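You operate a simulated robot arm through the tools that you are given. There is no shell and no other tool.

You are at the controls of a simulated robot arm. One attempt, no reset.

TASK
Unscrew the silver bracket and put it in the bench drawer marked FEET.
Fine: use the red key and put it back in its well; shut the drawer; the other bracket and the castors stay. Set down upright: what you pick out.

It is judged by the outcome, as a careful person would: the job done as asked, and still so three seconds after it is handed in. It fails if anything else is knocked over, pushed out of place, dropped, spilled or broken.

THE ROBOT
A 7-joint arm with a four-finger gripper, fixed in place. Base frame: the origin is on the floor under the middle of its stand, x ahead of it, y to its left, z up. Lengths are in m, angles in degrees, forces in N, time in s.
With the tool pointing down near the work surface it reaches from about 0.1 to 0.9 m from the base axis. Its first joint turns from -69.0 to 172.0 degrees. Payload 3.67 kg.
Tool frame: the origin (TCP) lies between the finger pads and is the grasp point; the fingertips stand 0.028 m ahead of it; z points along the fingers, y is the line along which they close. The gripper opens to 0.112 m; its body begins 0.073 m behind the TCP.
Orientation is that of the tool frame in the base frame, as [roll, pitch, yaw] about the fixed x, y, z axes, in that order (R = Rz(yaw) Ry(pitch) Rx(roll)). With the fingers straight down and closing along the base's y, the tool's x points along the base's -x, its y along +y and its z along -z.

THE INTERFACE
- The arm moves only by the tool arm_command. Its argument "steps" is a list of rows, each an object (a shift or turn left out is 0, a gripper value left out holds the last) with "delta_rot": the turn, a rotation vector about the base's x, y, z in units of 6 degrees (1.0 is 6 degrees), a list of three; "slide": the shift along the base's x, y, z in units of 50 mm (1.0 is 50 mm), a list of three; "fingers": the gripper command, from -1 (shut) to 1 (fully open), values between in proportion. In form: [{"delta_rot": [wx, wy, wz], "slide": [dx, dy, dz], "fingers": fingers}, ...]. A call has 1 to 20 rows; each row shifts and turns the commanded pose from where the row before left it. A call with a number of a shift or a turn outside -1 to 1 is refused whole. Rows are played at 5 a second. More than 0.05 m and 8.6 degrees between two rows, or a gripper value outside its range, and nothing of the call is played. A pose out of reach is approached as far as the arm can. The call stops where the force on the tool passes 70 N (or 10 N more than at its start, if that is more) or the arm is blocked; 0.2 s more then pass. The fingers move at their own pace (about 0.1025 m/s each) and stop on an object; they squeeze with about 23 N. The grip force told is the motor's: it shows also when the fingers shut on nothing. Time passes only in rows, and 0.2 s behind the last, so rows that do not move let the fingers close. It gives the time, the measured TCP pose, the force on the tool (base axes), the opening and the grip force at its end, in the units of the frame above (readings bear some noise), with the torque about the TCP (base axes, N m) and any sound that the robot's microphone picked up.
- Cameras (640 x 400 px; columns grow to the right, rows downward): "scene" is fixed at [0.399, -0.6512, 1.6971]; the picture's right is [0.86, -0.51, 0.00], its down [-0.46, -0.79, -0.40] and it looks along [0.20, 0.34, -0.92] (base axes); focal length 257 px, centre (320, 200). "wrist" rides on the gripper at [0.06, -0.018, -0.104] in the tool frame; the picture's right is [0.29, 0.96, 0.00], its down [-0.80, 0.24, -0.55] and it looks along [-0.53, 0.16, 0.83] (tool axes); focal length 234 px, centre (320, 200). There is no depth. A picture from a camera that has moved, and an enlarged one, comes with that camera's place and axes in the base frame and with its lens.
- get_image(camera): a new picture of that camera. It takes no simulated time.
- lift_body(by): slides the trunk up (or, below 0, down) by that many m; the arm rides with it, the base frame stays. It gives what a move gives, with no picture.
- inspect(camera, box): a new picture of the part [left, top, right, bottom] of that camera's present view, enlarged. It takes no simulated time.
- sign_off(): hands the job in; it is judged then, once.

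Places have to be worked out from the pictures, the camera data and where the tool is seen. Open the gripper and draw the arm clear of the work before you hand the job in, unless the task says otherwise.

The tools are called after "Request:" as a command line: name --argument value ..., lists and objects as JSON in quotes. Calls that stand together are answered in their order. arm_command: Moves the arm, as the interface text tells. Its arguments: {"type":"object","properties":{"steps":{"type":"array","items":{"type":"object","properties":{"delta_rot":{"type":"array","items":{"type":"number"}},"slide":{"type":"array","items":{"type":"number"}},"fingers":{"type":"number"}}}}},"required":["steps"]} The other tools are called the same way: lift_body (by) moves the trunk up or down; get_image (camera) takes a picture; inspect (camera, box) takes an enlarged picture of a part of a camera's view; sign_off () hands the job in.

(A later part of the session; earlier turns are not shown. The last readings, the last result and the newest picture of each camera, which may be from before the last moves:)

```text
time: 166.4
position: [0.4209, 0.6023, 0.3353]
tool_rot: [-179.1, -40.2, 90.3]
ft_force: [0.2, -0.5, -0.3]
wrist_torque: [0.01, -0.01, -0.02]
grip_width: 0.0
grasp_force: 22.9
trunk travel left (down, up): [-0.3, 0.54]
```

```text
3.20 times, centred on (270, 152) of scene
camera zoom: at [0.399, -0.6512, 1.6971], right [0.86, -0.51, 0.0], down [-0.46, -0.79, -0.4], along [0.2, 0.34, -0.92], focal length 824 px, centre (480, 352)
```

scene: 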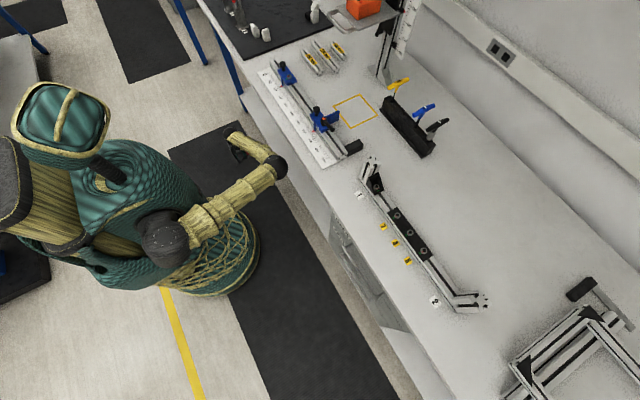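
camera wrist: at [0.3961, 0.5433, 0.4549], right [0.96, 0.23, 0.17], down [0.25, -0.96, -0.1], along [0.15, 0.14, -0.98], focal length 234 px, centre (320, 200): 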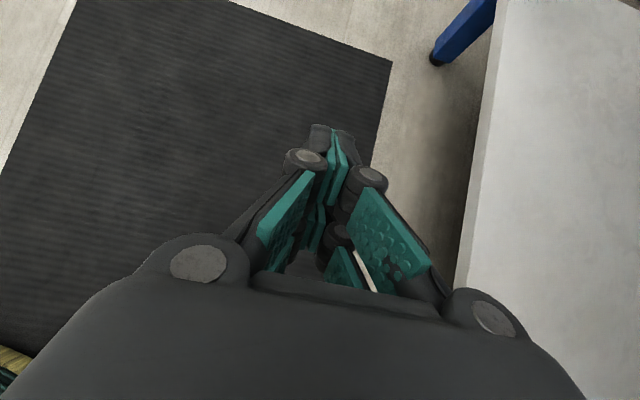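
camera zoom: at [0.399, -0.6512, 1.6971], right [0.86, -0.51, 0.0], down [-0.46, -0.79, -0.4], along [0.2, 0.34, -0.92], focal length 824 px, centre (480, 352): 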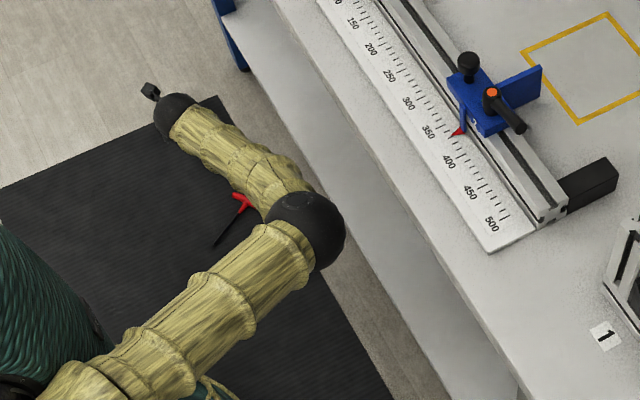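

Reached, and the elbow moved further from the bench. Now the trunk goes down 0.25.

Request:
lift_body --by -0.25

Request:
get_image --camera "wrist"

Request:
inspect --camera "scene" --box '[200, 110, 320, 200]'

```text
time: 169.0
position: [0.4212, 0.6024, 0.0853]
tool_rot: [-179.1, -40.3, 90.1]
ft_force: [-0.2, 0.4, 0.0]
wrist_torque: [0.02, 0.02, -0.01]
grip_width: 0.0001
grasp_force: 23.1
trunk travel left (down, up): [-0.05, 0.79]
```

```text
taken
camera wrist: at [0.4048, 0.5806, 0.2046], right [0.96, 0.23, 0.17], down [0.25, -0.96, -0.1], along [0.15, 0.14, -0.98], focal length 234 px, centre (320, 200)
```

wrist: 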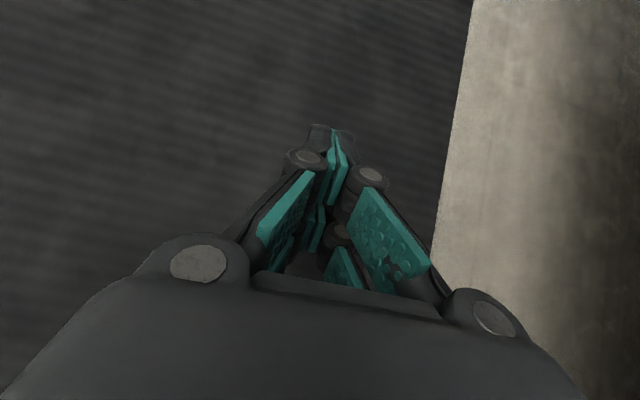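

```text
4.44 times, centred on (260, 155) of scene
camera zoom: at [0.399, -0.6512, 1.6971], right [0.86, -0.51, 0.0], down [-0.46, -0.79, -0.4], along [0.2, 0.34, -0.92], focal length 1144 px, centre (587, 400)
```

zoom: 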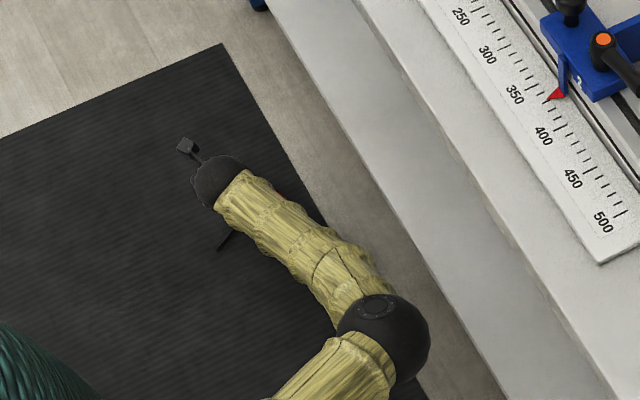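

The key's tip peeks out beside the wrist as expected. I lower the last 4 cm with the trunk and feel for the floor.

Request:
lift_body --by -0.035

Request:
arm_command --steps '[{"slide": [0, 0, -0.06]}, {"slide": [0, 0, -0.06]}, {"slide": [0, 0, 0]}]'

Request:
get_image --camera "wrist"

```text
time: 169.8
position: [0.4208, 0.6035, 0.0513]
tool_rot: [-179.0, -40.4, 90.2]
ft_force: [-0.2, -0.1, 0.8]
wrist_torque: [-0.02, 0.01, 0.0]
grip_width: 0.0
grasp_force: 23.3
trunk travel left (down, up): [-0.015, 0.825]
```

```text
time: 170.6
position: [0.4212, 0.6024, 0.0454]
tool_rot: [-179.2, -40.4, 90.2]
ft_force: [0.2, 0.5, 0.1]
wrist_torque: [-0.01, 0.0, -0.02]
grip_width: 0.0
grasp_force: 22.9
trunk travel left (down, up): [-0.015, 0.825]
```

```text
taken
camera wrist: at [0.4048, 0.5805, 0.1635], right [0.96, 0.23, 0.17], down [0.25, -0.96, -0.1], along [0.15, 0.14, -0.98], focal length 234 px, centre (320, 200)
```

wrist: 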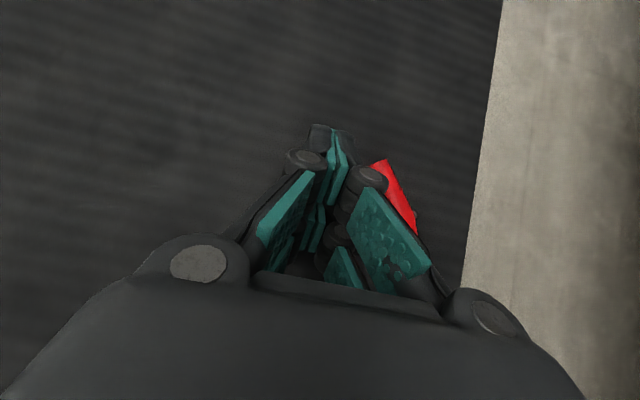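

The handle's end shows just beside the fingers, matching my estimate. I lower a little more to the floor.

Request:
arm_command --steps '[{"slide": [0, 0, -0.05]}, {"slide": [0, 0, -0.05]}, {"slide": [0, 0, 0]}]'

Request:
arm_command --steps '[{"slide": [0, 0, -0.05]}, {"slide": [0, 0, 0]}]'

```text
time: 171.4
position: [0.4209, 0.6024, 0.0406]
tool_rot: [-179.1, -40.2, 90.2]
ft_force: [-1.1, 0.3, -0.1]
wrist_torque: [-0.01, -0.02, 0.0]
grip_width: 0.0
grasp_force: 22.4
trunk travel left (down, up): [-0.015, 0.825]
```

```text
time: 172.0
position: [0.4214, 0.6026, 0.0374]
tool_rot: [-179.0, -40.3, 90.1]
ft_force: [-0.3, 0.4, 0.1]
wrist_torque: [-0.01, 0.0, 0.0]
grip_width: 0.0001
grasp_force: 22.9
trunk travel left (down, up): [-0.015, 0.825]
```

No contact yet; a bit lower.

Request:
arm_command --steps '[{"slide": [0, 0, -0.05]}, {"slide": [0, 0, 0]}]'

Request:
arm_command --steps '[{"slide": [0, 0, -0.05]}, {"slide": [0, 0, 0]}]'

Request:
arm_command --steps '[{"slide": [0, 0, -0.04]}, {"slide": [0, 0, 0]}]'

```text
time: 172.6
position: [0.4216, 0.6036, 0.0354]
tool_rot: [-179.0, -40.3, 90.1]
ft_force: [0.3, -1.5, 3.1]
wrist_torque: [-0.08, -0.01, 0.0]
grip_width: 0.0
grasp_force: 22.8
trunk travel left (down, up): [-0.015, 0.825]
```

```text
time: 173.2
position: [0.4221, 0.6028, 0.0357]
tool_rot: [-179.2, -40.4, 90.3]
ft_force: [-2.9, -14.9, 28.0]
wrist_torque: [-0.6, 0.01, -0.04]
grip_width: 0.0
grasp_force: 35.2
trunk travel left (down, up): [-0.015, 0.825]
```

```text
time: 173.8
position: [0.4205, 0.6028, 0.0345]
tool_rot: [-179.2, -40.5, 90.4]
ft_force: [-5.8, -30.8, 56.2]
wrist_torque: [-1.23, 0.18, -0.03]
grip_width: 0.0001
grasp_force: 35.3
trunk travel left (down, up): [-0.015, 0.825]
```

Floor contact at TCP z ≈ 0.0355. I ease up 6 mm so the fingertips just clear the mat, then drag −y slowly to pull the key toward me.

Request:
arm_command --steps '[{"slide": [0, 0, 0.12]}, {"slide": [0, 0, 0]}, {"slide": [0, -0.2, 0]}, {"slide": [0, -0.2, 0]}, {"slide": [0, -0.2, 0]}, {"slide": [0, -0.2, 0]}, {"slide": [0, 0, 0]}]'

Request:
get_image --camera "wrist"

Request:
inspect --camera "scene" --box '[200, 110, 320, 200]'

```text
time: 175.4
position: [0.4204, 0.5606, 0.037]
tool_rot: [-179.1, -40.2, 90.3]
ft_force: [-0.5, 0.3, -0.1]
wrist_torque: [-0.01, 0.01, 0.01]
grip_width: 0.0
grasp_force: 35.5
trunk travel left (down, up): [-0.015, 0.825]
```

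```text
taken
camera wrist: at [0.4048, 0.5403, 0.155], right [0.96, 0.23, 0.17], down [0.25, -0.96, -0.09], along [0.15, 0.13, -0.98], focal length 234 px, centre (320, 200)
```

wrist: 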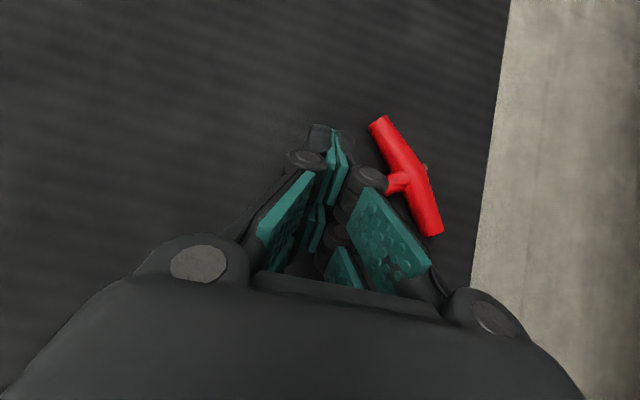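

```text
4.44 times, centred on (260, 155) of scene
camera zoom: at [0.399, -0.6512, 1.6971], right [0.86, -0.51, 0.0], down [-0.46, -0.79, -0.4], along [0.2, 0.34, -0.92], focal length 1144 px, centre (587, 400)
```

zoom: 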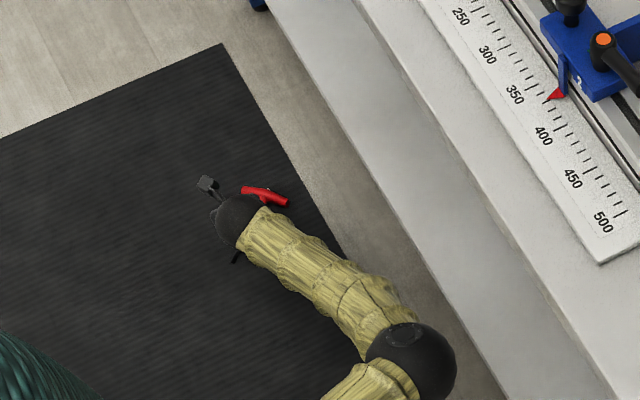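

Contact with the shaft has begun (the handle moved about 1 cm). I continue dragging −y.

Request:
arm_command --steps '[{"slide": [0, -0.2, 0]}, {"slide": [0, -0.2, 0]}, {"slide": [0, -0.2, 0]}, {"slide": [0, -0.2, 0]}, {"slide": [0, -0.2, 0]}, {"slide": [0, -0.2, 0]}, {"slide": [0, 0, 0]}]'

Request:
get_image --camera "wrist"

Request:
inspect --camera "scene" --box '[200, 110, 320, 200]'

```text
time: 177.0
position: [0.4204, 0.5013, 0.0379]
tool_rot: [-179.1, -40.3, 90.2]
ft_force: [-0.6, -0.1, -0.8]
wrist_torque: [-0.01, -0.01, -0.04]
grip_width: 0.0002
grasp_force: 35.6
trunk travel left (down, up): [-0.015, 0.825]
```

```text
taken
camera wrist: at [0.4043, 0.4801, 0.1553], right [0.96, 0.23, 0.17], down [0.25, -0.96, -0.1], along [0.15, 0.14, -0.98], focal length 234 px, centre (320, 200)
```

wrist: 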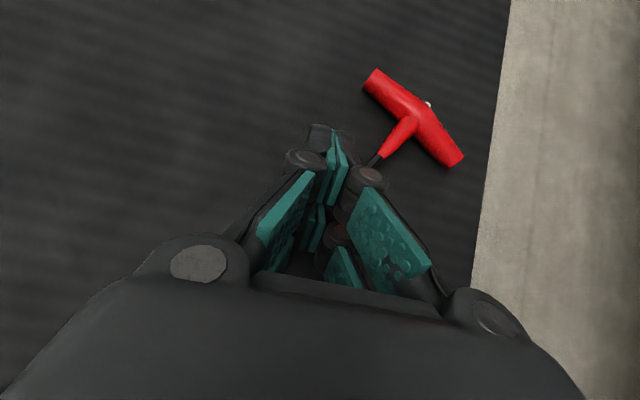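

```text
4.44 times, centred on (260, 155) of scene
camera zoom: at [0.399, -0.6512, 1.6971], right [0.86, -0.51, 0.0], down [-0.46, -0.79, -0.4], along [0.2, 0.34, -0.92], focal length 1144 px, centre (587, 400)
```

zoom: 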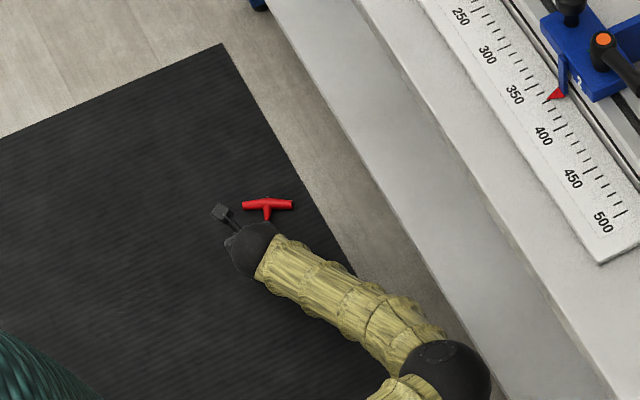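

The key has swung round (handle now ≈ (0.476, 0.575), shaft pointing toward −y). I lift over it, go behind the handle and push it −y from there.

Request:
arm_command --steps '[{"slide": [0, 0, 0.5]}, {"slide": [0, 0, 0.5]}, {"slide": [0.2, 0.6, 0]}, {"slide": [0.2, 0.6, 0]}, {"slide": [0.2, 0.6, 0]}, {"slide": [0.2, 0.3, 0]}, {"slide": [0, 0, 0]}]'

Request:
get_image --camera "wrist"

Request:
inspect --camera "scene" --box '[200, 90, 340, 200]'

```text
time: 178.6
position: [0.4622, 0.6083, 0.0865]
tool_rot: [-179.0, -40.1, 90.1]
ft_force: [-0.7, -0.1, -1.3]
wrist_torque: [0.02, 0.05, -0.02]
grip_width: 0.0002
grasp_force: 35.1
trunk travel left (down, up): [-0.015, 0.825]
```

```text
taken
camera wrist: at [0.4454, 0.5858, 0.2049], right [0.96, 0.23, 0.17], down [0.25, -0.96, -0.1], along [0.15, 0.14, -0.98], focal length 234 px, centre (320, 200)
```

wrist: 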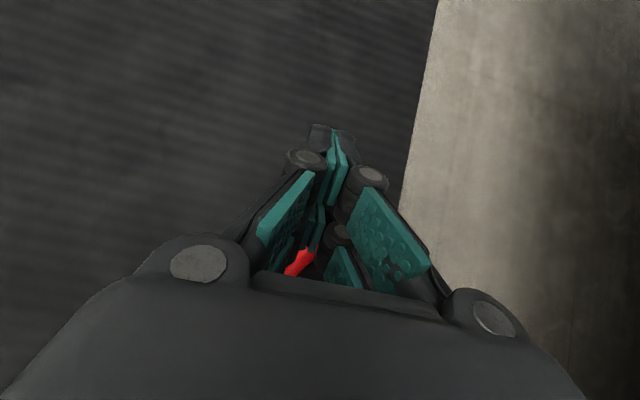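

```text
3.64 times, centred on (270, 145) of scene
camera zoom: at [0.399, -0.6512, 1.6971], right [0.86, -0.51, 0.0], down [-0.46, -0.79, -0.4], along [0.2, 0.34, -0.92], focal length 936 px, centre (502, 400)
```

zoom: 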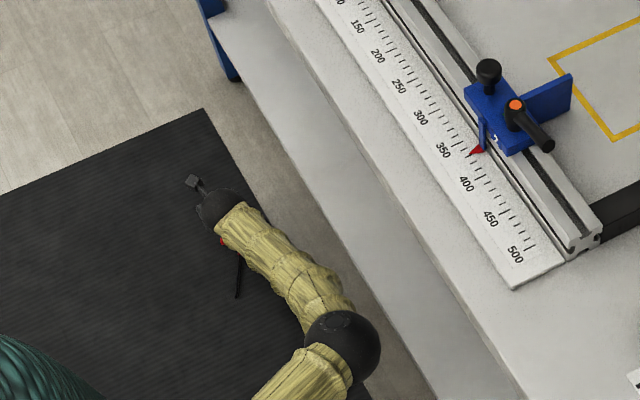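

I need a little more clearance behind the handle: I shift to (0.466, 0.616), then lower to just above the mat.

Request:
arm_command --steps '[{"slide": [0.08, 0.16, 0]}, {"slide": [0, 0, 0]}, {"slide": [0, 0, -0.5]}, {"slide": [0, 0, -0.4]}, {"slide": [0, 0, 0]}]'

Request:
get_image --camera "wrist"

```text
time: 179.8
position: [0.4661, 0.6156, 0.0404]
tool_rot: [-179.2, -40.3, 90.1]
ft_force: [0.2, -0.8, 0.7]
wrist_torque: [0.02, 0.01, -0.01]
grip_width: 0.0002
grasp_force: 35.8
trunk travel left (down, up): [-0.015, 0.825]
```

```text
taken
camera wrist: at [0.4496, 0.5933, 0.1594], right [0.96, 0.23, 0.17], down [0.25, -0.96, -0.1], along [0.15, 0.14, -0.98], focal length 234 px, centre (320, 200)
```

wrist: 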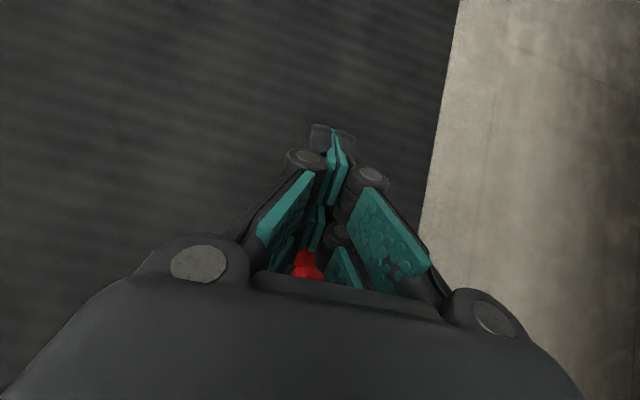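

No contact, fingertips about 5 mm above the mat behind the handle. I push −y slowly.

Request:
arm_command --steps '[{"slide": [0, -0.1, -0.04]}, {"slide": [0, -0.2, 0]}, {"slide": [0, -0.2, 0]}, {"slide": [0, -0.2, 0]}, {"slide": [0, -0.2, 0]}, {"slide": [0, -0.2, 0]}, {"slide": [0, -0.2, 0]}, {"slide": [0, -0.2, 0]}, {"slide": [0, 0, 0]}]'

Request:
get_image --camera "wrist"

Request:
inspect --camera "scene" --box '[200, 90, 340, 200]'

```text
time: 181.8
position: [0.4652, 0.5407, 0.0395]
tool_rot: [-179.2, -40.4, 90.1]
ft_force: [0.6, 0.8, 1.9]
wrist_torque: [0.02, 0.01, 0.01]
grip_width: 0.0061
grasp_force: 23.0
trunk travel left (down, up): [-0.015, 0.825]
```

```text
taken
camera wrist: at [0.4488, 0.518, 0.1579], right [0.96, 0.23, 0.17], down [0.25, -0.96, -0.1], along [0.15, 0.14, -0.98], focal length 234 px, centre (320, 200)
```

wrist: 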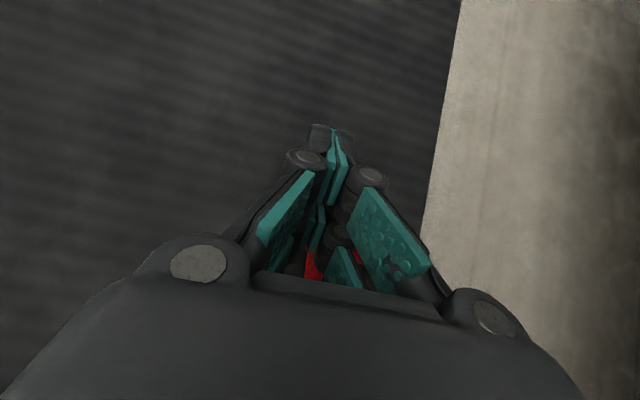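

```text
3.64 times, centred on (270, 145) of scene
camera zoom: at [0.399, -0.6512, 1.6971], right [0.86, -0.51, 0.0], down [-0.46, -0.79, -0.4], along [0.2, 0.34, -0.92], focal length 936 px, centre (502, 400)
```

zoom: 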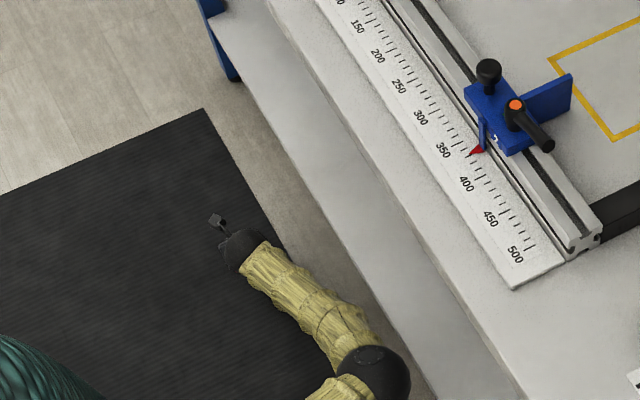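

The handle is being pushed along (seen right in front of the fingers). I continue another 12 cm.

Request:
arm_command --steps '[{"slide": [0, -0.2, 0]}, {"slide": [0, -0.2, 0]}, {"slide": [0, -0.2, 0]}, {"slide": [0, -0.2, 0]}, {"slide": [0, -0.2, 0]}, {"slide": [0, -0.2, 0]}, {"slide": [0, -0.2, 0]}, {"slide": [0, -0.2, 0]}, {"slide": [0, -0.2, 0]}, {"slide": [0, -0.2, 0]}, {"slide": [0, -0.2, 0]}, {"slide": [0, -0.2, 0]}, {"slide": [0, 0, 0]}]'

Request:
get_image --camera "wrist"

Request:
inspect --camera "scene" --box '[200, 110, 340, 220]'

```text
time: 184.6
position: [0.4643, 0.4203, 0.0389]
tool_rot: [-179.1, -40.3, 90.2]
ft_force: [1.4, 0.9, 0.5]
wrist_torque: [0.0, 0.0, -0.01]
grip_width: 0.0
grasp_force: 24.0
trunk travel left (down, up): [-0.015, 0.825]
```

```text
taken
camera wrist: at [0.4486, 0.3981, 0.158], right [0.96, 0.23, 0.17], down [0.25, -0.96, -0.1], along [0.15, 0.14, -0.98], focal length 234 px, centre (320, 200)
```

wrist: 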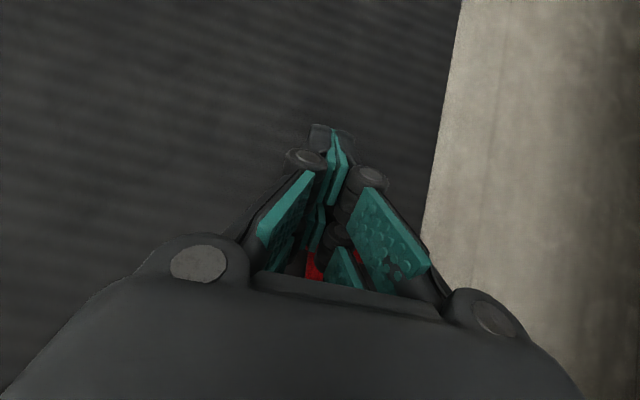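

```text
3.64 times, centred on (270, 165) of scene
camera zoom: at [0.399, -0.6512, 1.6971], right [0.86, -0.51, 0.0], down [-0.46, -0.79, -0.4], along [0.2, 0.34, -0.92], focal length 936 px, centre (502, 327)
```

zoom: 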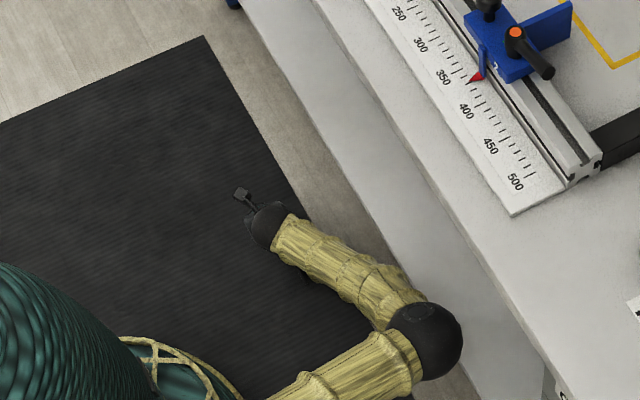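

The key has followed to y ≈ 0.39, but my elbow is getting near the bench front, so I stop here. I raise the fingers off the key, then raise the trunk to straighten the arm.

Request:
arm_command --steps '[{"slide": [0, 0.1, 0.3]}, {"slide": [0, 0.1, 0.7]}, {"slide": [-0.3, 0.2, 0.7]}, {"slide": [-0.3, 0.2, 0.5]}, {"slide": [0, 0, 0]}]'

Request:
lift_body --by 0.25

Request:
get_image --camera "scene"

Request:
get_image --camera "wrist"

```text
time: 185.8
position: [0.4353, 0.4506, 0.1507]
tool_rot: [-179.0, -40.2, 90.2]
ft_force: [-0.2, 0.1, -0.1]
wrist_torque: [0.02, 0.04, 0.03]
grip_width: 0.0
grasp_force: 23.3
trunk travel left (down, up): [-0.015, 0.825]
```

```text
time: 188.4
position: [0.4346, 0.4506, 0.4009]
tool_rot: [-179.1, -40.4, 90.3]
ft_force: [-0.2, 0.4, 0.6]
wrist_torque: [-0.05, 0.0, -0.03]
grip_width: 0.0
grasp_force: 23.4
trunk travel left (down, up): [-0.265, 0.575]
```

```text
taken
```

scene: 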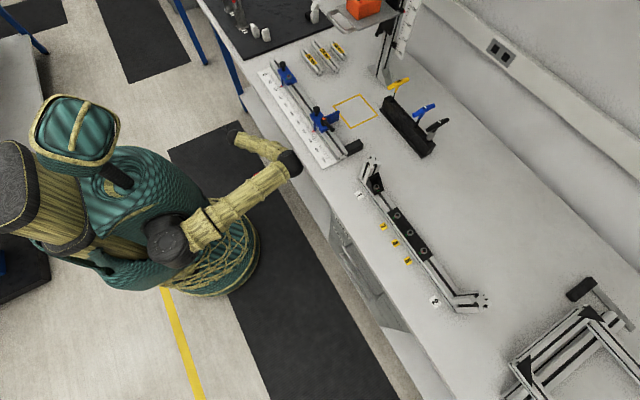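

```text
taken
camera wrist: at [0.4182, 0.4284, 0.5187], right [0.96, 0.23, 0.18], down [0.25, -0.96, -0.1], along [0.15, 0.14, -0.98], focal length 234 px, centre (320, 200)
```

wrist: 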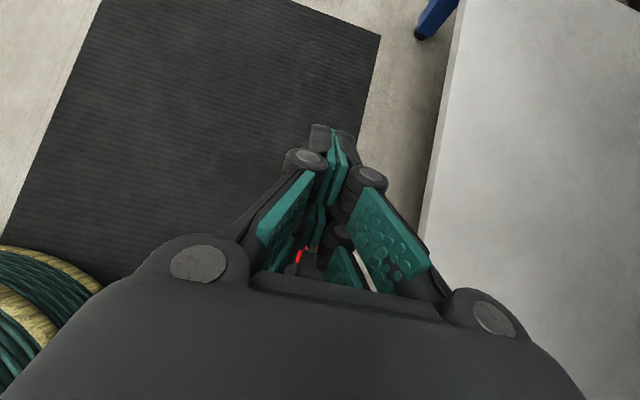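

My elbow is near the bench's front overhang; to bring it in, I straighten the tool back to vertical with the fingertips staying out at y ≈ 0.43.

Request:
arm_command --steps '[{"slide": [-0.15, -0.05, 0], "delta_rot": [-1, 0, 0]}, {"slide": [-0.15, -0.05, 0], "delta_rot": [-1, 0, 0]}, {"slide": [-0.15, -0.05, 0], "delta_rot": [-1, 0, 0]}, {"slide": [-0.15, -0.05, 0], "delta_rot": [-1, 0, 0]}, {"slide": [-0.15, -0.05, 0], "delta_rot": [-1, 0, 0]}, {"slide": [0, -0.05, 0], "delta_rot": [-1, 0, 0]}, {"slide": [0, -0.05, 0], "delta_rot": [-0.7, 0, 0]}, {"slide": [0, 0, 0]}]'

Request:
get_image --camera "scene"

Request:
get_image --camera "wrist"

```text
time: 189.3
position: [0.3585, 0.5377, 0.3886]
tool_rot: [173.8, -18.9, 106.9]
ft_force: [-34.4, -20.6, -61.6]
wrist_torque: [3.45, -3.1, -0.95]
grip_width: 0.0002
grasp_force: 23.1
trunk travel left (down, up): [-0.265, 0.575]
stopped in row 4: the arm was blocked; the commanded pose is now the measured one
```

```text
taken
```

scene: 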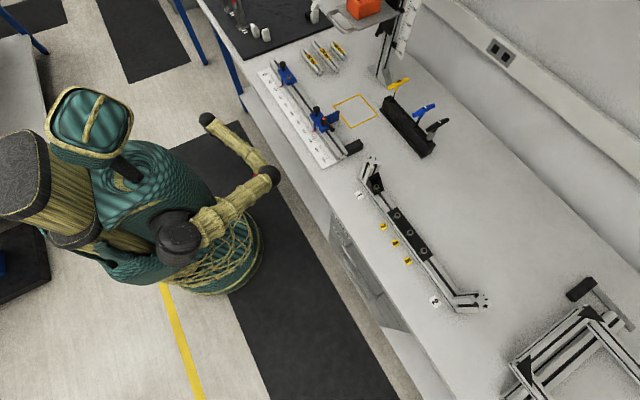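

```text
taken
camera wrist: at [0.3231, 0.551, 0.5045], right [0.84, 0.51, 0.19], down [0.44, -0.85, 0.29], along [0.31, -0.16, -0.94], focal length 234 px, centre (320, 200)
```

wrist: 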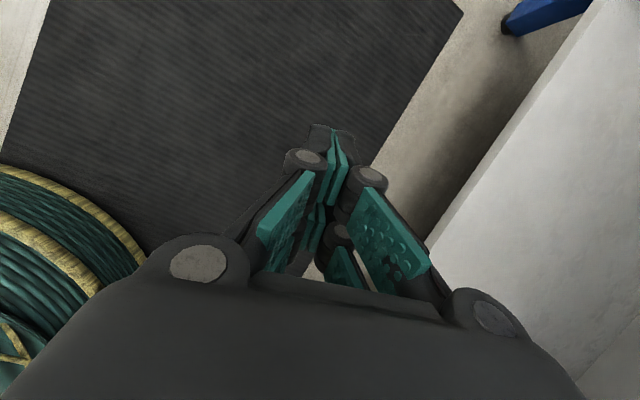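

The arm made a quick reconfiguration and stopped. I check whether anything is being touched by waiting a moment.

Request:
arm_command --steps '[{"slide": [0, 0, 0]}, {"slide": [0, 0, 0]}]'

Request:
inspect --camera "scene" --box '[160, 90, 320, 240]'

```text
time: 189.7
position: [0.2693, 0.4884, 0.3273]
tool_rot: [-175.5, -14.4, 97.7]
ft_force: [-42.6, -4.9, -25.6]
wrist_torque: [0.85, -3.46, -0.87]
grip_width: 0.0001
grasp_force: 23.2
trunk travel left (down, up): [-0.265, 0.575]
stopped in row 1: the arm was blocked; the commanded pose is now the measured one
```

```text
2.67 times, centred on (240, 165) of scene
camera zoom: at [0.399, -0.6512, 1.6971], right [0.86, -0.51, 0.0], down [-0.46, -0.79, -0.4], along [0.2, 0.34, -0.92], focal length 686 px, centre (533, 293)
```

zoom: 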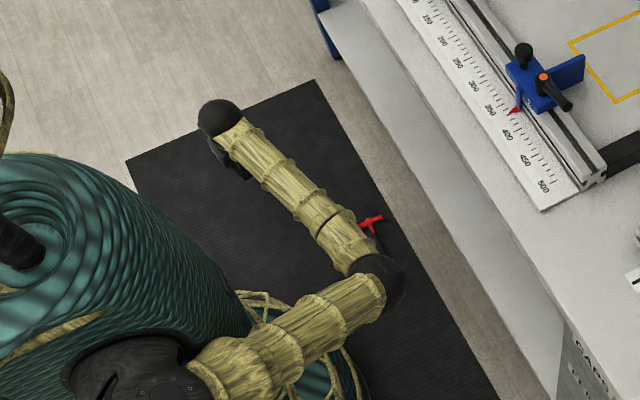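

It was still swinging; I let it settle.

Request:
arm_command --steps '[{"slide": [0, 0, 0]}, {"slide": [0, 0, 0]}, {"slide": [0, 0, 0]}]'

Request:
get_image --camera "scene"

Request:
get_image --camera "wrist"

```text
time: 190.0
position: [0.2774, 0.4926, 0.3245]
tool_rot: [-175.7, -14.2, 97.4]
ft_force: [-4.6, 0.5, -2.4]
wrist_torque: [-0.02, -0.31, -0.12]
grip_width: 0.0002
grasp_force: 22.8
trunk travel left (down, up): [-0.265, 0.575]
stopped in row 1: the arm was blocked; the commanded pose is now the measured one
```

```text
taken
```

scene: 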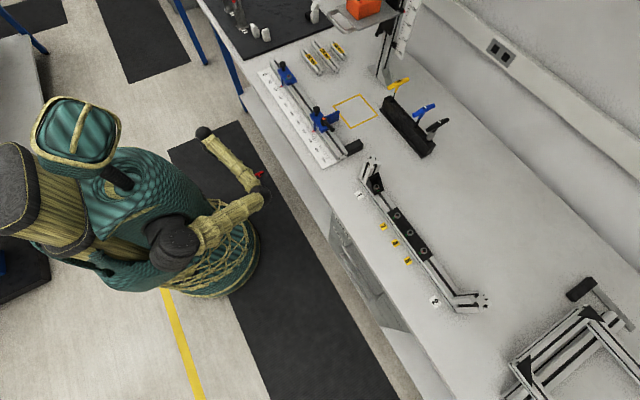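

```text
taken
camera wrist: at [0.263, 0.5229, 0.4406], right [0.91, 0.42, 0.0], down [0.39, -0.86, 0.32], along [0.14, -0.29, -0.95], focal length 234 px, centre (320, 200)
```

wrist: 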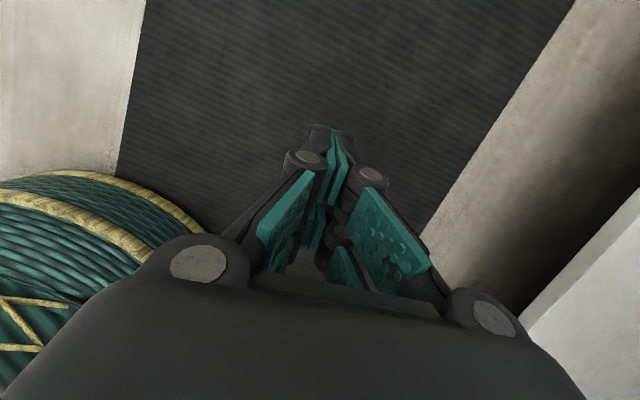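

Settled; nothing else was disturbed. I move gently back inward and level the tool in small steps.

Request:
arm_command --steps '[{"slide": [0.1, -0.4, 0]}, {"slide": [0.1, -0.4, 0]}, {"slide": [0.1, -0.3, 0], "delta_rot": [-0.5, -0.22, 0]}, {"slide": [0.1, -0.3, 0], "delta_rot": [-0.5, -0.22, 0]}, {"slide": [0.1, -0.3, 0], "delta_rot": [-0.5, -0.22, 0]}, {"slide": [0.1, -0.2, 0], "delta_rot": [-0.5, -0.22, 0]}, {"slide": [0, 0, 0], "delta_rot": [-0.25, -0.14, 0]}, {"slide": [0, 0, 0]}]'

Request:
get_image --camera "scene"

Request:
get_image --camera "wrist"

```text
time: 191.8
position: [0.2923, 0.4118, 0.3396]
tool_rot: [180.0, -1.1, 99.0]
ft_force: [-0.6, 0.2, -0.3]
wrist_torque: [-0.02, 0.0, 0.0]
grip_width: 0.0001
grasp_force: 23.4
trunk travel left (down, up): [-0.265, 0.575]
```

```text
taken
```

scene: 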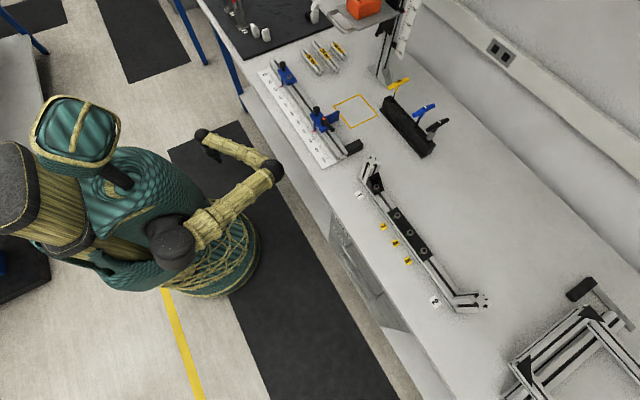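

```text
taken
camera wrist: at [0.2659, 0.467, 0.445], right [0.9, 0.43, 0.0], down [0.36, -0.76, 0.54], along [0.24, -0.48, -0.84], focal length 234 px, centre (320, 200)
```

wrist: 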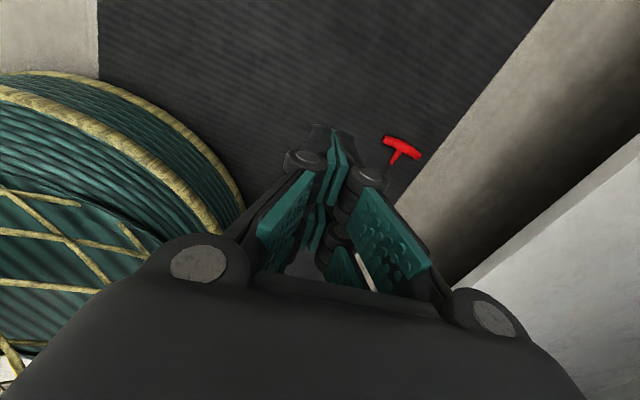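

Tool vertical again, and the key is in view at about (0.48, 0.39). I zoom in on it from both cameras.

Request:
inspect --camera "wrist" --box '[340, 120, 460, 195]'

Request:
inspect --camera "scene" --box '[180, 120, 320, 220]'

```text
5.33 times, centred on (400, 158) of wrist
camera zoom: at [0.2659, 0.467, 0.445], right [0.9, 0.43, 0.0], down [0.36, -0.76, 0.54], along [0.24, -0.48, -0.84], focal length 1249 px, centre (-107, 427)
```

zoom: 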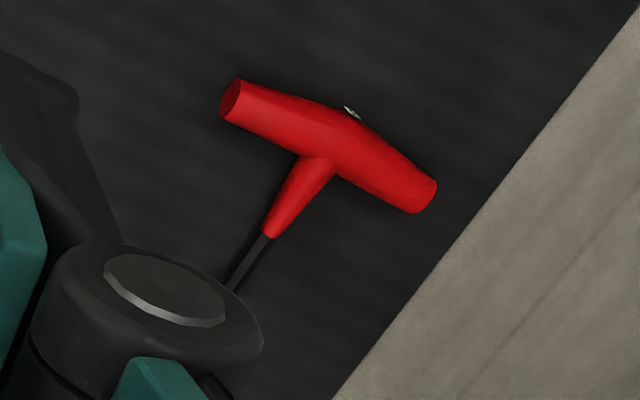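

```text
4.00 times, centred on (250, 170) of scene
camera zoom: at [0.399, -0.6512, 1.6971], right [0.86, -0.51, 0.0], down [-0.46, -0.79, -0.4], along [0.2, 0.34, -0.92], focal length 1030 px, centre (600, 320)
```

zoom: 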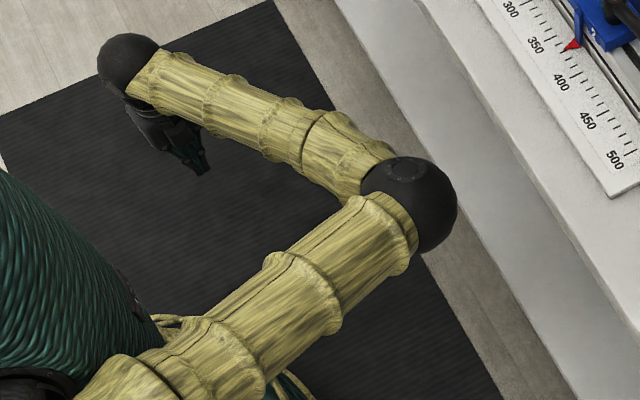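

The key now lies with its handle along x at (0.4815, 0.386) and the shaft pointing −y to about y = 0.24. I raise the trunk 18 cm so the arm will be straighter (elbow in) when reaching down.

Request:
lift_body --by 0.18

Request:
arm_command --steps '[{"slide": [0.1, -0.1, -0.7], "delta_rot": [0, 0, -0.5]}, {"slide": [0.1, -0.1, -0.7], "delta_rot": [0, 0, -0.5]}, {"slide": [0.1, -0.1, -0.7], "delta_rot": [0, 0, -0.5]}, {"slide": [0.1, -0.1, -0.7]}, {"slide": [0, 0, 0]}]'

Request:
get_image --camera "scene"

Request:
get_image --camera "wrist"

```text
time: 193.8
position: [0.2928, 0.4137, 0.5191]
tool_rot: [-179.9, -1.1, 98.8]
ft_force: [-0.3, -0.8, 0.1]
wrist_torque: [0.01, 0.02, -0.02]
grip_width: 0.0004
grasp_force: 23.5
trunk travel left (down, up): [-0.445, 0.395]
```

```text
time: 195.0
position: [0.3126, 0.3938, 0.3803]
tool_rot: [-179.8, -1.2, 89.8]
ft_force: [0.3, 0.9, -0.3]
wrist_torque: [0.0, -0.01, -0.02]
grip_width: 0.0
grasp_force: 23.2
trunk travel left (down, up): [-0.445, 0.395]
```

```text
taken
```

scene: 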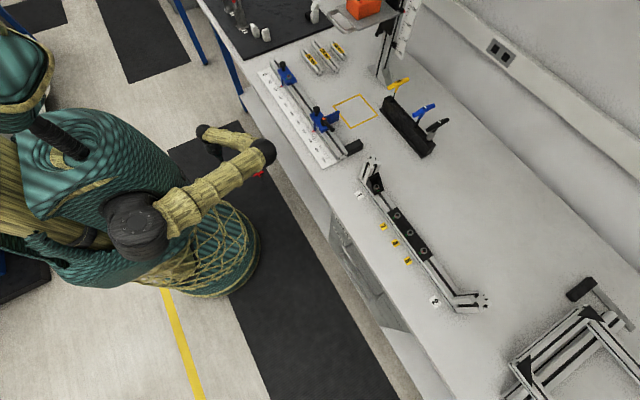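

```text
taken
camera wrist: at [0.2944, 0.4508, 0.4854], right [0.96, 0.29, 0.0], down [0.24, -0.81, 0.54], along [0.16, -0.51, -0.84], focal length 234 px, centre (320, 200)
```

wrist: 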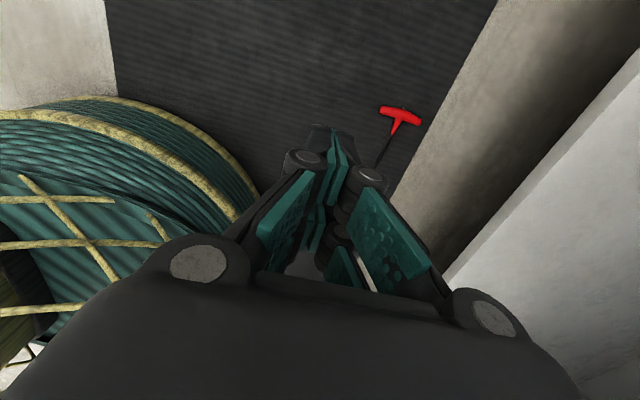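

Good posture. I move over the shaft's grip point, lowering to z ≈ 0.2 with the fingers opened to 30 mm.

Request:
arm_command --steps '[{"slide": [0.4, -0.2, -0.7], "fingers": -0.46}, {"slide": [0.5, -0.25, -0.6]}, {"slide": [0.56, -0.25, -0.6]}, {"slide": [0.56, -0.25, -0.6]}, {"slide": [0.6, -0.25, -0.5]}, {"slide": [0.6, -0.25, -0.5]}, {"slide": [0, 0, 0]}]'

Request:
get_image --camera "scene"

Request:
get_image --camera "wrist"

```text
time: 196.6
position: [0.474, 0.3196, 0.2043]
tool_rot: [-179.9, -1.0, 90.0]
ft_force: [-0.2, -0.2, -0.1]
wrist_torque: [0.0, 0.02, 0.03]
grip_width: 0.0307
grasp_force: 0.0
trunk travel left (down, up): [-0.445, 0.395]
```

```text
taken
```

scene: 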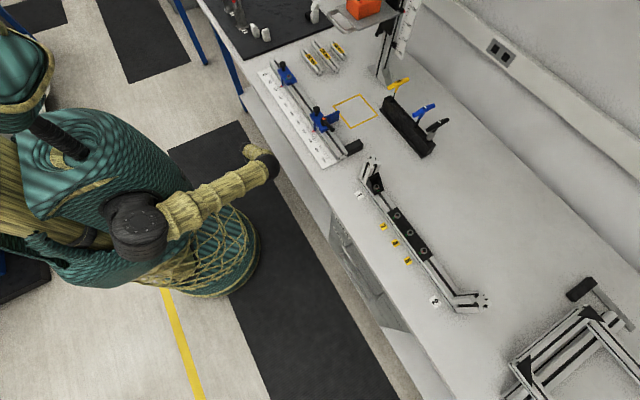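

```text
taken
camera wrist: at [0.4558, 0.3778, 0.3094], right [0.96, 0.29, 0.0], down [0.24, -0.81, 0.54], along [0.16, -0.51, -0.84], focal length 234 px, centre (320, 200)
```

wrist: 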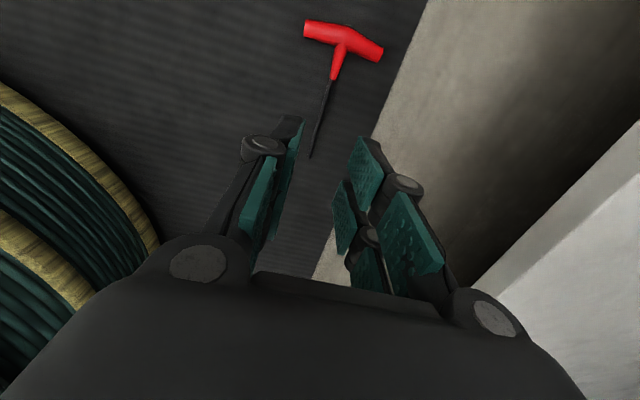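

The key is fully visible: shaft along −y at x ≈ 0.479. I centre on it and descend toward the floor.

Request:
arm_command --steps '[{"slide": [0.1, 0.08, -0.6], "delta_rot": [-0.17, 0, 0]}, {"slide": [0, 0, -0.7]}, {"slide": [0, 0, -0.7]}, {"slide": [0, 0, -0.7]}, {"slide": [0, 0, -0.2]}, {"slide": [0, 0, 0]}, {"slide": [0, 0, 0]}]'

Request:
get_image --camera "wrist"

Request:
get_image --camera "scene"

```text
time: 198.4
position: [0.5556, 0.1944, 0.0308]
tool_rot: [177.6, 5.7, 84.7]
ft_force: [-13.7, -15.0, 26.4]
wrist_torque: [0.2, 1.01, 0.6]
grip_width: 0.0351
grasp_force: 5.0
trunk travel left (down, up): [-0.445, 0.395]
stopped in row 7: the arm was blocked; the commanded pose is now the measured one
```

```text
taken
camera wrist: at [0.5407, 0.2655, 0.1271], right [0.98, 0.2, 0.01], down [0.15, -0.75, 0.64], along [0.14, -0.62, -0.77], focal length 234 px, centre (320, 200)
```

wrist: 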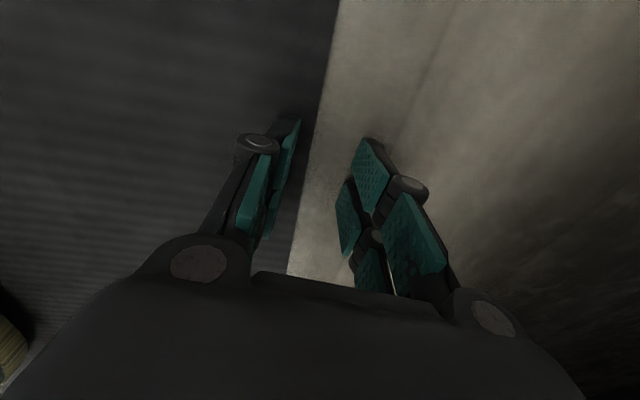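

```text
taken
```

scene: 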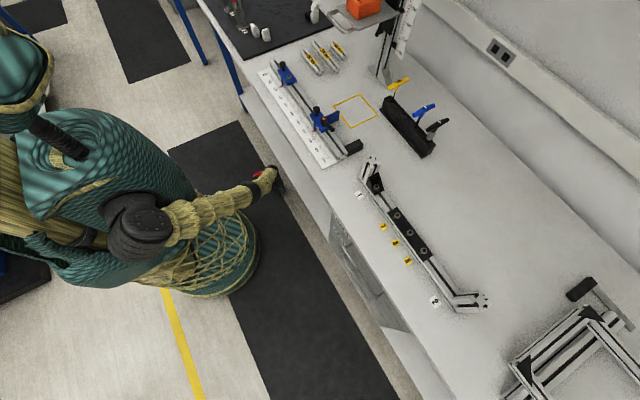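

The arm deviated again and touched the floor off to the side (probably its upper arm met the robot's own base). I lift off carefully and look.

Request:
arm_command --steps '[{"slide": [0, 0, 0.3]}, {"slide": [0, 0.1, 0.6]}, {"slide": [-0.2, 0.2, 0.7]}, {"slide": [0, 0, 0]}]'

Request:
get_image --camera "wrist"

Request:
inspect --camera "scene" --box '[160, 120, 320, 240]'

```text
time: 199.4
position: [0.5329, 0.2289, 0.1099]
tool_rot: [178.1, 4.8, 85.6]
ft_force: [0.8, -0.1, -0.5]
wrist_torque: [-0.03, -0.02, -0.02]
grip_width: 0.0303
grasp_force: 0.1
trunk travel left (down, up): [-0.445, 0.395]
```

```text
taken
camera wrist: at [0.5164, 0.2977, 0.2078], right [0.98, 0.21, 0.01], down [0.16, -0.76, 0.63], along [0.14, -0.61, -0.78], focal length 234 px, centre (320, 200)
```

wrist: 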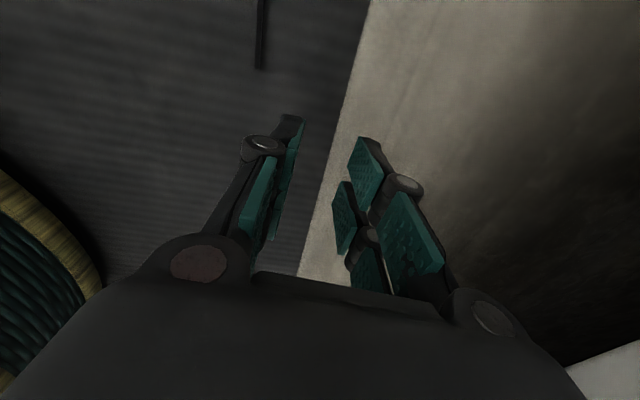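

```text
3.33 times, centred on (240, 180) of scene
camera zoom: at [0.399, -0.6512, 1.6971], right [0.86, -0.51, 0.0], down [-0.46, -0.79, -0.4], along [0.2, 0.34, -0.92], focal length 858 px, centre (587, 267)
```

zoom: 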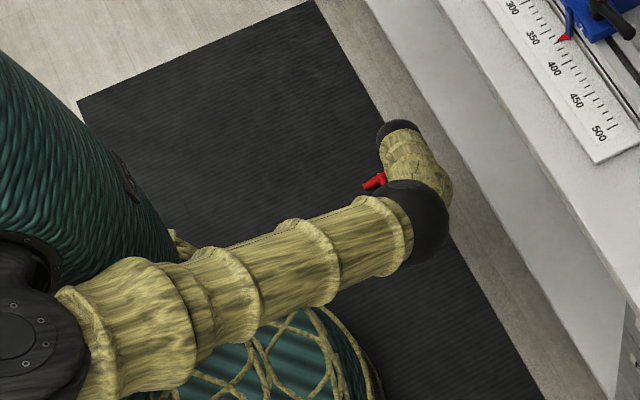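

The key is unmoved. I return to the good posture at z ≈ 0.2 above the shaft, and will use the trunk for the final descent so the arm keeps its shape.

Request:
arm_command --steps '[{"slide": [-0.2, 0.3, 0.4], "delta_rot": [0.1, -0.2, 0.2]}, {"slide": [-0.2, 0.4, 0.4], "delta_rot": [0.1, -0.2, 0.2]}, {"slide": [-0.2, 0.4, 0.4], "delta_rot": [0.1, -0.2, 0.2]}, {"slide": [-0.2, 0.4, 0.4], "delta_rot": [0, -0.2, 0.1]}, {"slide": [-0.2, 0.3, 0.2]}, {"slide": [0, 0, 0]}]'

Request:
get_image --camera "scene"

Request:
get_image --camera "wrist"

```text
time: 200.8
position: [0.4833, 0.3182, 0.1994]
tool_rot: [173.4, 2.8, 89.4]
ft_force: [0.0, 0.2, 0.3]
wrist_torque: [0.01, 0.01, -0.01]
grip_width: 0.0302
grasp_force: 0.0
trunk travel left (down, up): [-0.445, 0.395]
```

```text
taken
```

scene: 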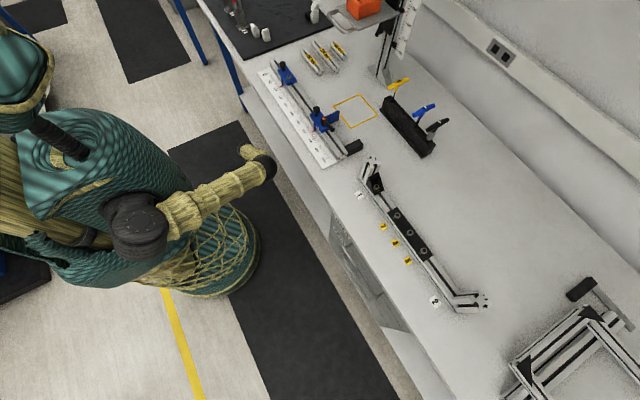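

```text
taken
camera wrist: at [0.4535, 0.3827, 0.2979], right [0.95, 0.28, 0.1], down [0.17, -0.77, 0.62], along [0.25, -0.57, -0.78], focal length 234 px, centre (320, 200)
```

wrist: 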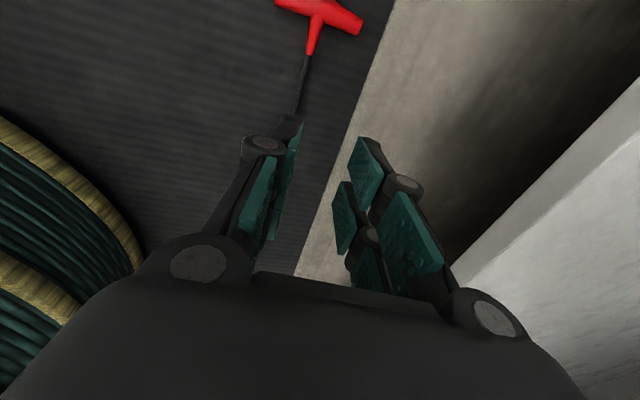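

The tool is tilted about 7°; I level it before going down.

Request:
arm_command --steps '[{"slide": [0, 0.03, 0], "delta_rot": [0.24, 0.55, 0]}, {"slide": [0, 0.03, 0], "delta_rot": [0.24, 0.54, 0]}, {"slide": [0, 0, 0]}, {"slide": [0, 0, 0]}]'

Request:
inspect --camera "wrist" --box '[240, 0, 420, 180]'

```text
time: 201.8
position: [0.4823, 0.3205, 0.1998]
tool_rot: [179.9, 0.0, 89.5]
ft_force: [0.6, 0.3, 0.0]
wrist_torque: [-0.01, 0.01, 0.01]
grip_width: 0.0302
grasp_force: 0.1
trunk travel left (down, up): [-0.445, 0.395]
```

```text
2.22 times, centred on (330, 90) of wrist
camera zoom: at [0.4651, 0.3804, 0.3039], right [0.96, 0.28, 0.0], down [0.23, -0.8, 0.55], along [0.16, -0.53, -0.83], focal length 520 px, centre (298, 444)
```

zoom: 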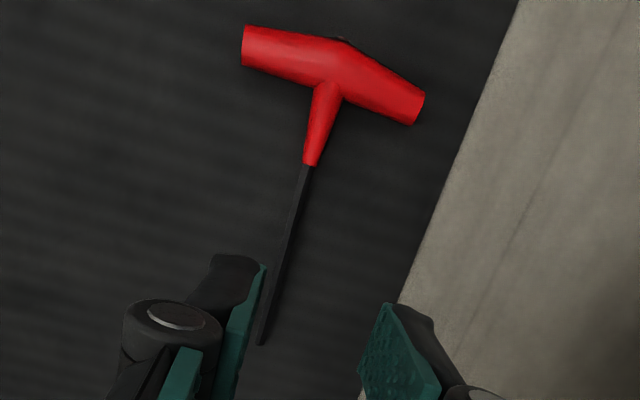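

Level now; the shaft is at x ≈ 0.479. I fine-align and lower with the trunk.

Request:
arm_command --steps '[{"slide": [-0.06, 0.07, 0]}, {"slide": [0, 0, 0]}]'

Request:
lift_body --by -0.12

Request:
get_image --camera "wrist"

Request:
inspect --camera "scene" --box '[160, 120, 320, 240]'

```text
time: 202.4
position: [0.4794, 0.3245, 0.201]
tool_rot: [-180.0, 0.0, 89.6]
ft_force: [-0.5, -0.4, 0.0]
wrist_torque: [0.01, 0.03, 0.0]
grip_width: 0.0303
grasp_force: 0.1
trunk travel left (down, up): [-0.445, 0.395]
```

```text
time: 203.9
position: [0.4809, 0.3243, 0.0798]
tool_rot: [-180.0, 0.0, 89.6]
ft_force: [0.1, -0.7, -0.6]
wrist_torque: [-0.01, -0.04, 0.03]
grip_width: 0.0303
grasp_force: 0.0
trunk travel left (down, up): [-0.325, 0.515]
```

```text
taken
camera wrist: at [0.462, 0.3839, 0.1839], right [0.96, 0.28, 0.0], down [0.23, -0.8, 0.55], along [0.16, -0.53, -0.83], focal length 234 px, centre (320, 200)
```

wrist: 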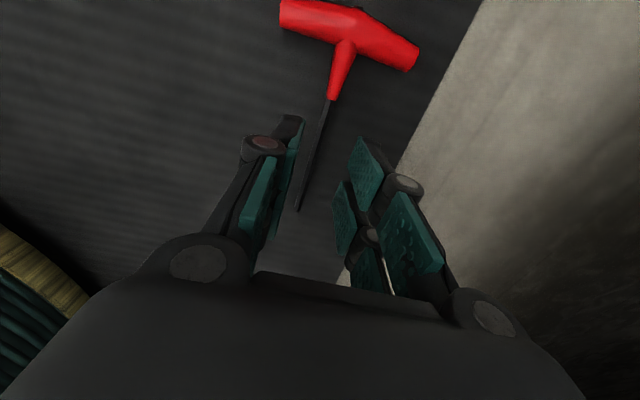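

```text
3.33 times, centred on (240, 180) of scene
camera zoom: at [0.399, -0.6512, 1.6971], right [0.86, -0.51, 0.0], down [-0.46, -0.79, -0.4], along [0.2, 0.34, -0.92], focal length 858 px, centre (587, 267)
```

zoom: 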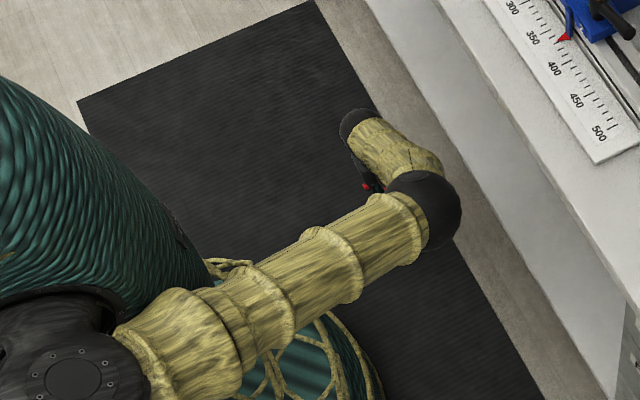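

The shaft lies exactly between the fingers. I lower the last part.

Request:
lift_body --by -0.044

Request:
get_image --camera "wrist"

```text
time: 204.8
position: [0.4795, 0.3244, 0.0361]
tool_rot: [-180.0, 0.0, 89.7]
ft_force: [0.5, 0.2, 0.3]
wrist_torque: [-0.03, -0.02, 0.05]
grip_width: 0.0302
grasp_force: 0.1
trunk travel left (down, up): [-0.281, 0.559]
```

```text
taken
camera wrist: at [0.4621, 0.3839, 0.14], right [0.96, 0.28, 0.0], down [0.23, -0.8, 0.55], along [0.16, -0.53, -0.83], focal length 234 px, centre (320, 200)
```

wrist: 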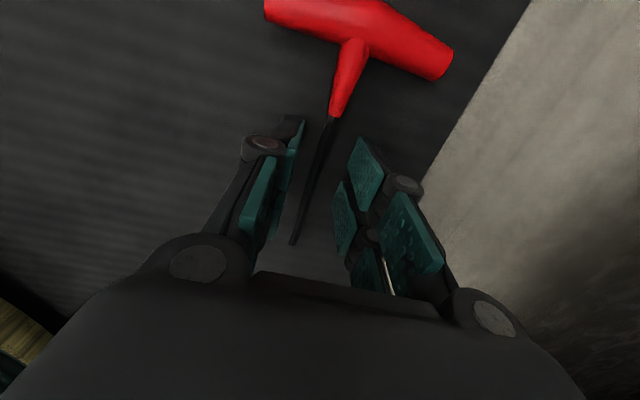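

Neck just ahead of the front finger row – good. I lower a few more millimetres by arm, feeling for the floor.

Request:
arm_command --steps '[{"slide": [0, -0.02, -0.05]}, {"slide": [0, 0, -0.04]}, {"slide": [0, 0, 0]}]'

Request:
arm_command --steps '[{"slide": [0, 0, -0.04]}, {"slide": [0, 0, 0]}]'

```text
time: 205.6
position: [0.48, 0.323, 0.0309]
tool_rot: [180.0, 0.0, 89.6]
ft_force: [-0.5, -0.3, 0.8]
wrist_torque: [-0.01, -0.02, -0.01]
grip_width: 0.03
grasp_force: 0.1
trunk travel left (down, up): [-0.281, 0.559]
```

```text
time: 206.2
position: [0.4787, 0.3226, 0.0285]
tool_rot: [180.0, -0.2, 89.7]
ft_force: [-0.4, 0.6, -0.5]
wrist_torque: [0.03, 0.03, 0.0]
grip_width: 0.0302
grasp_force: 0.0
trunk travel left (down, up): [-0.281, 0.559]
```

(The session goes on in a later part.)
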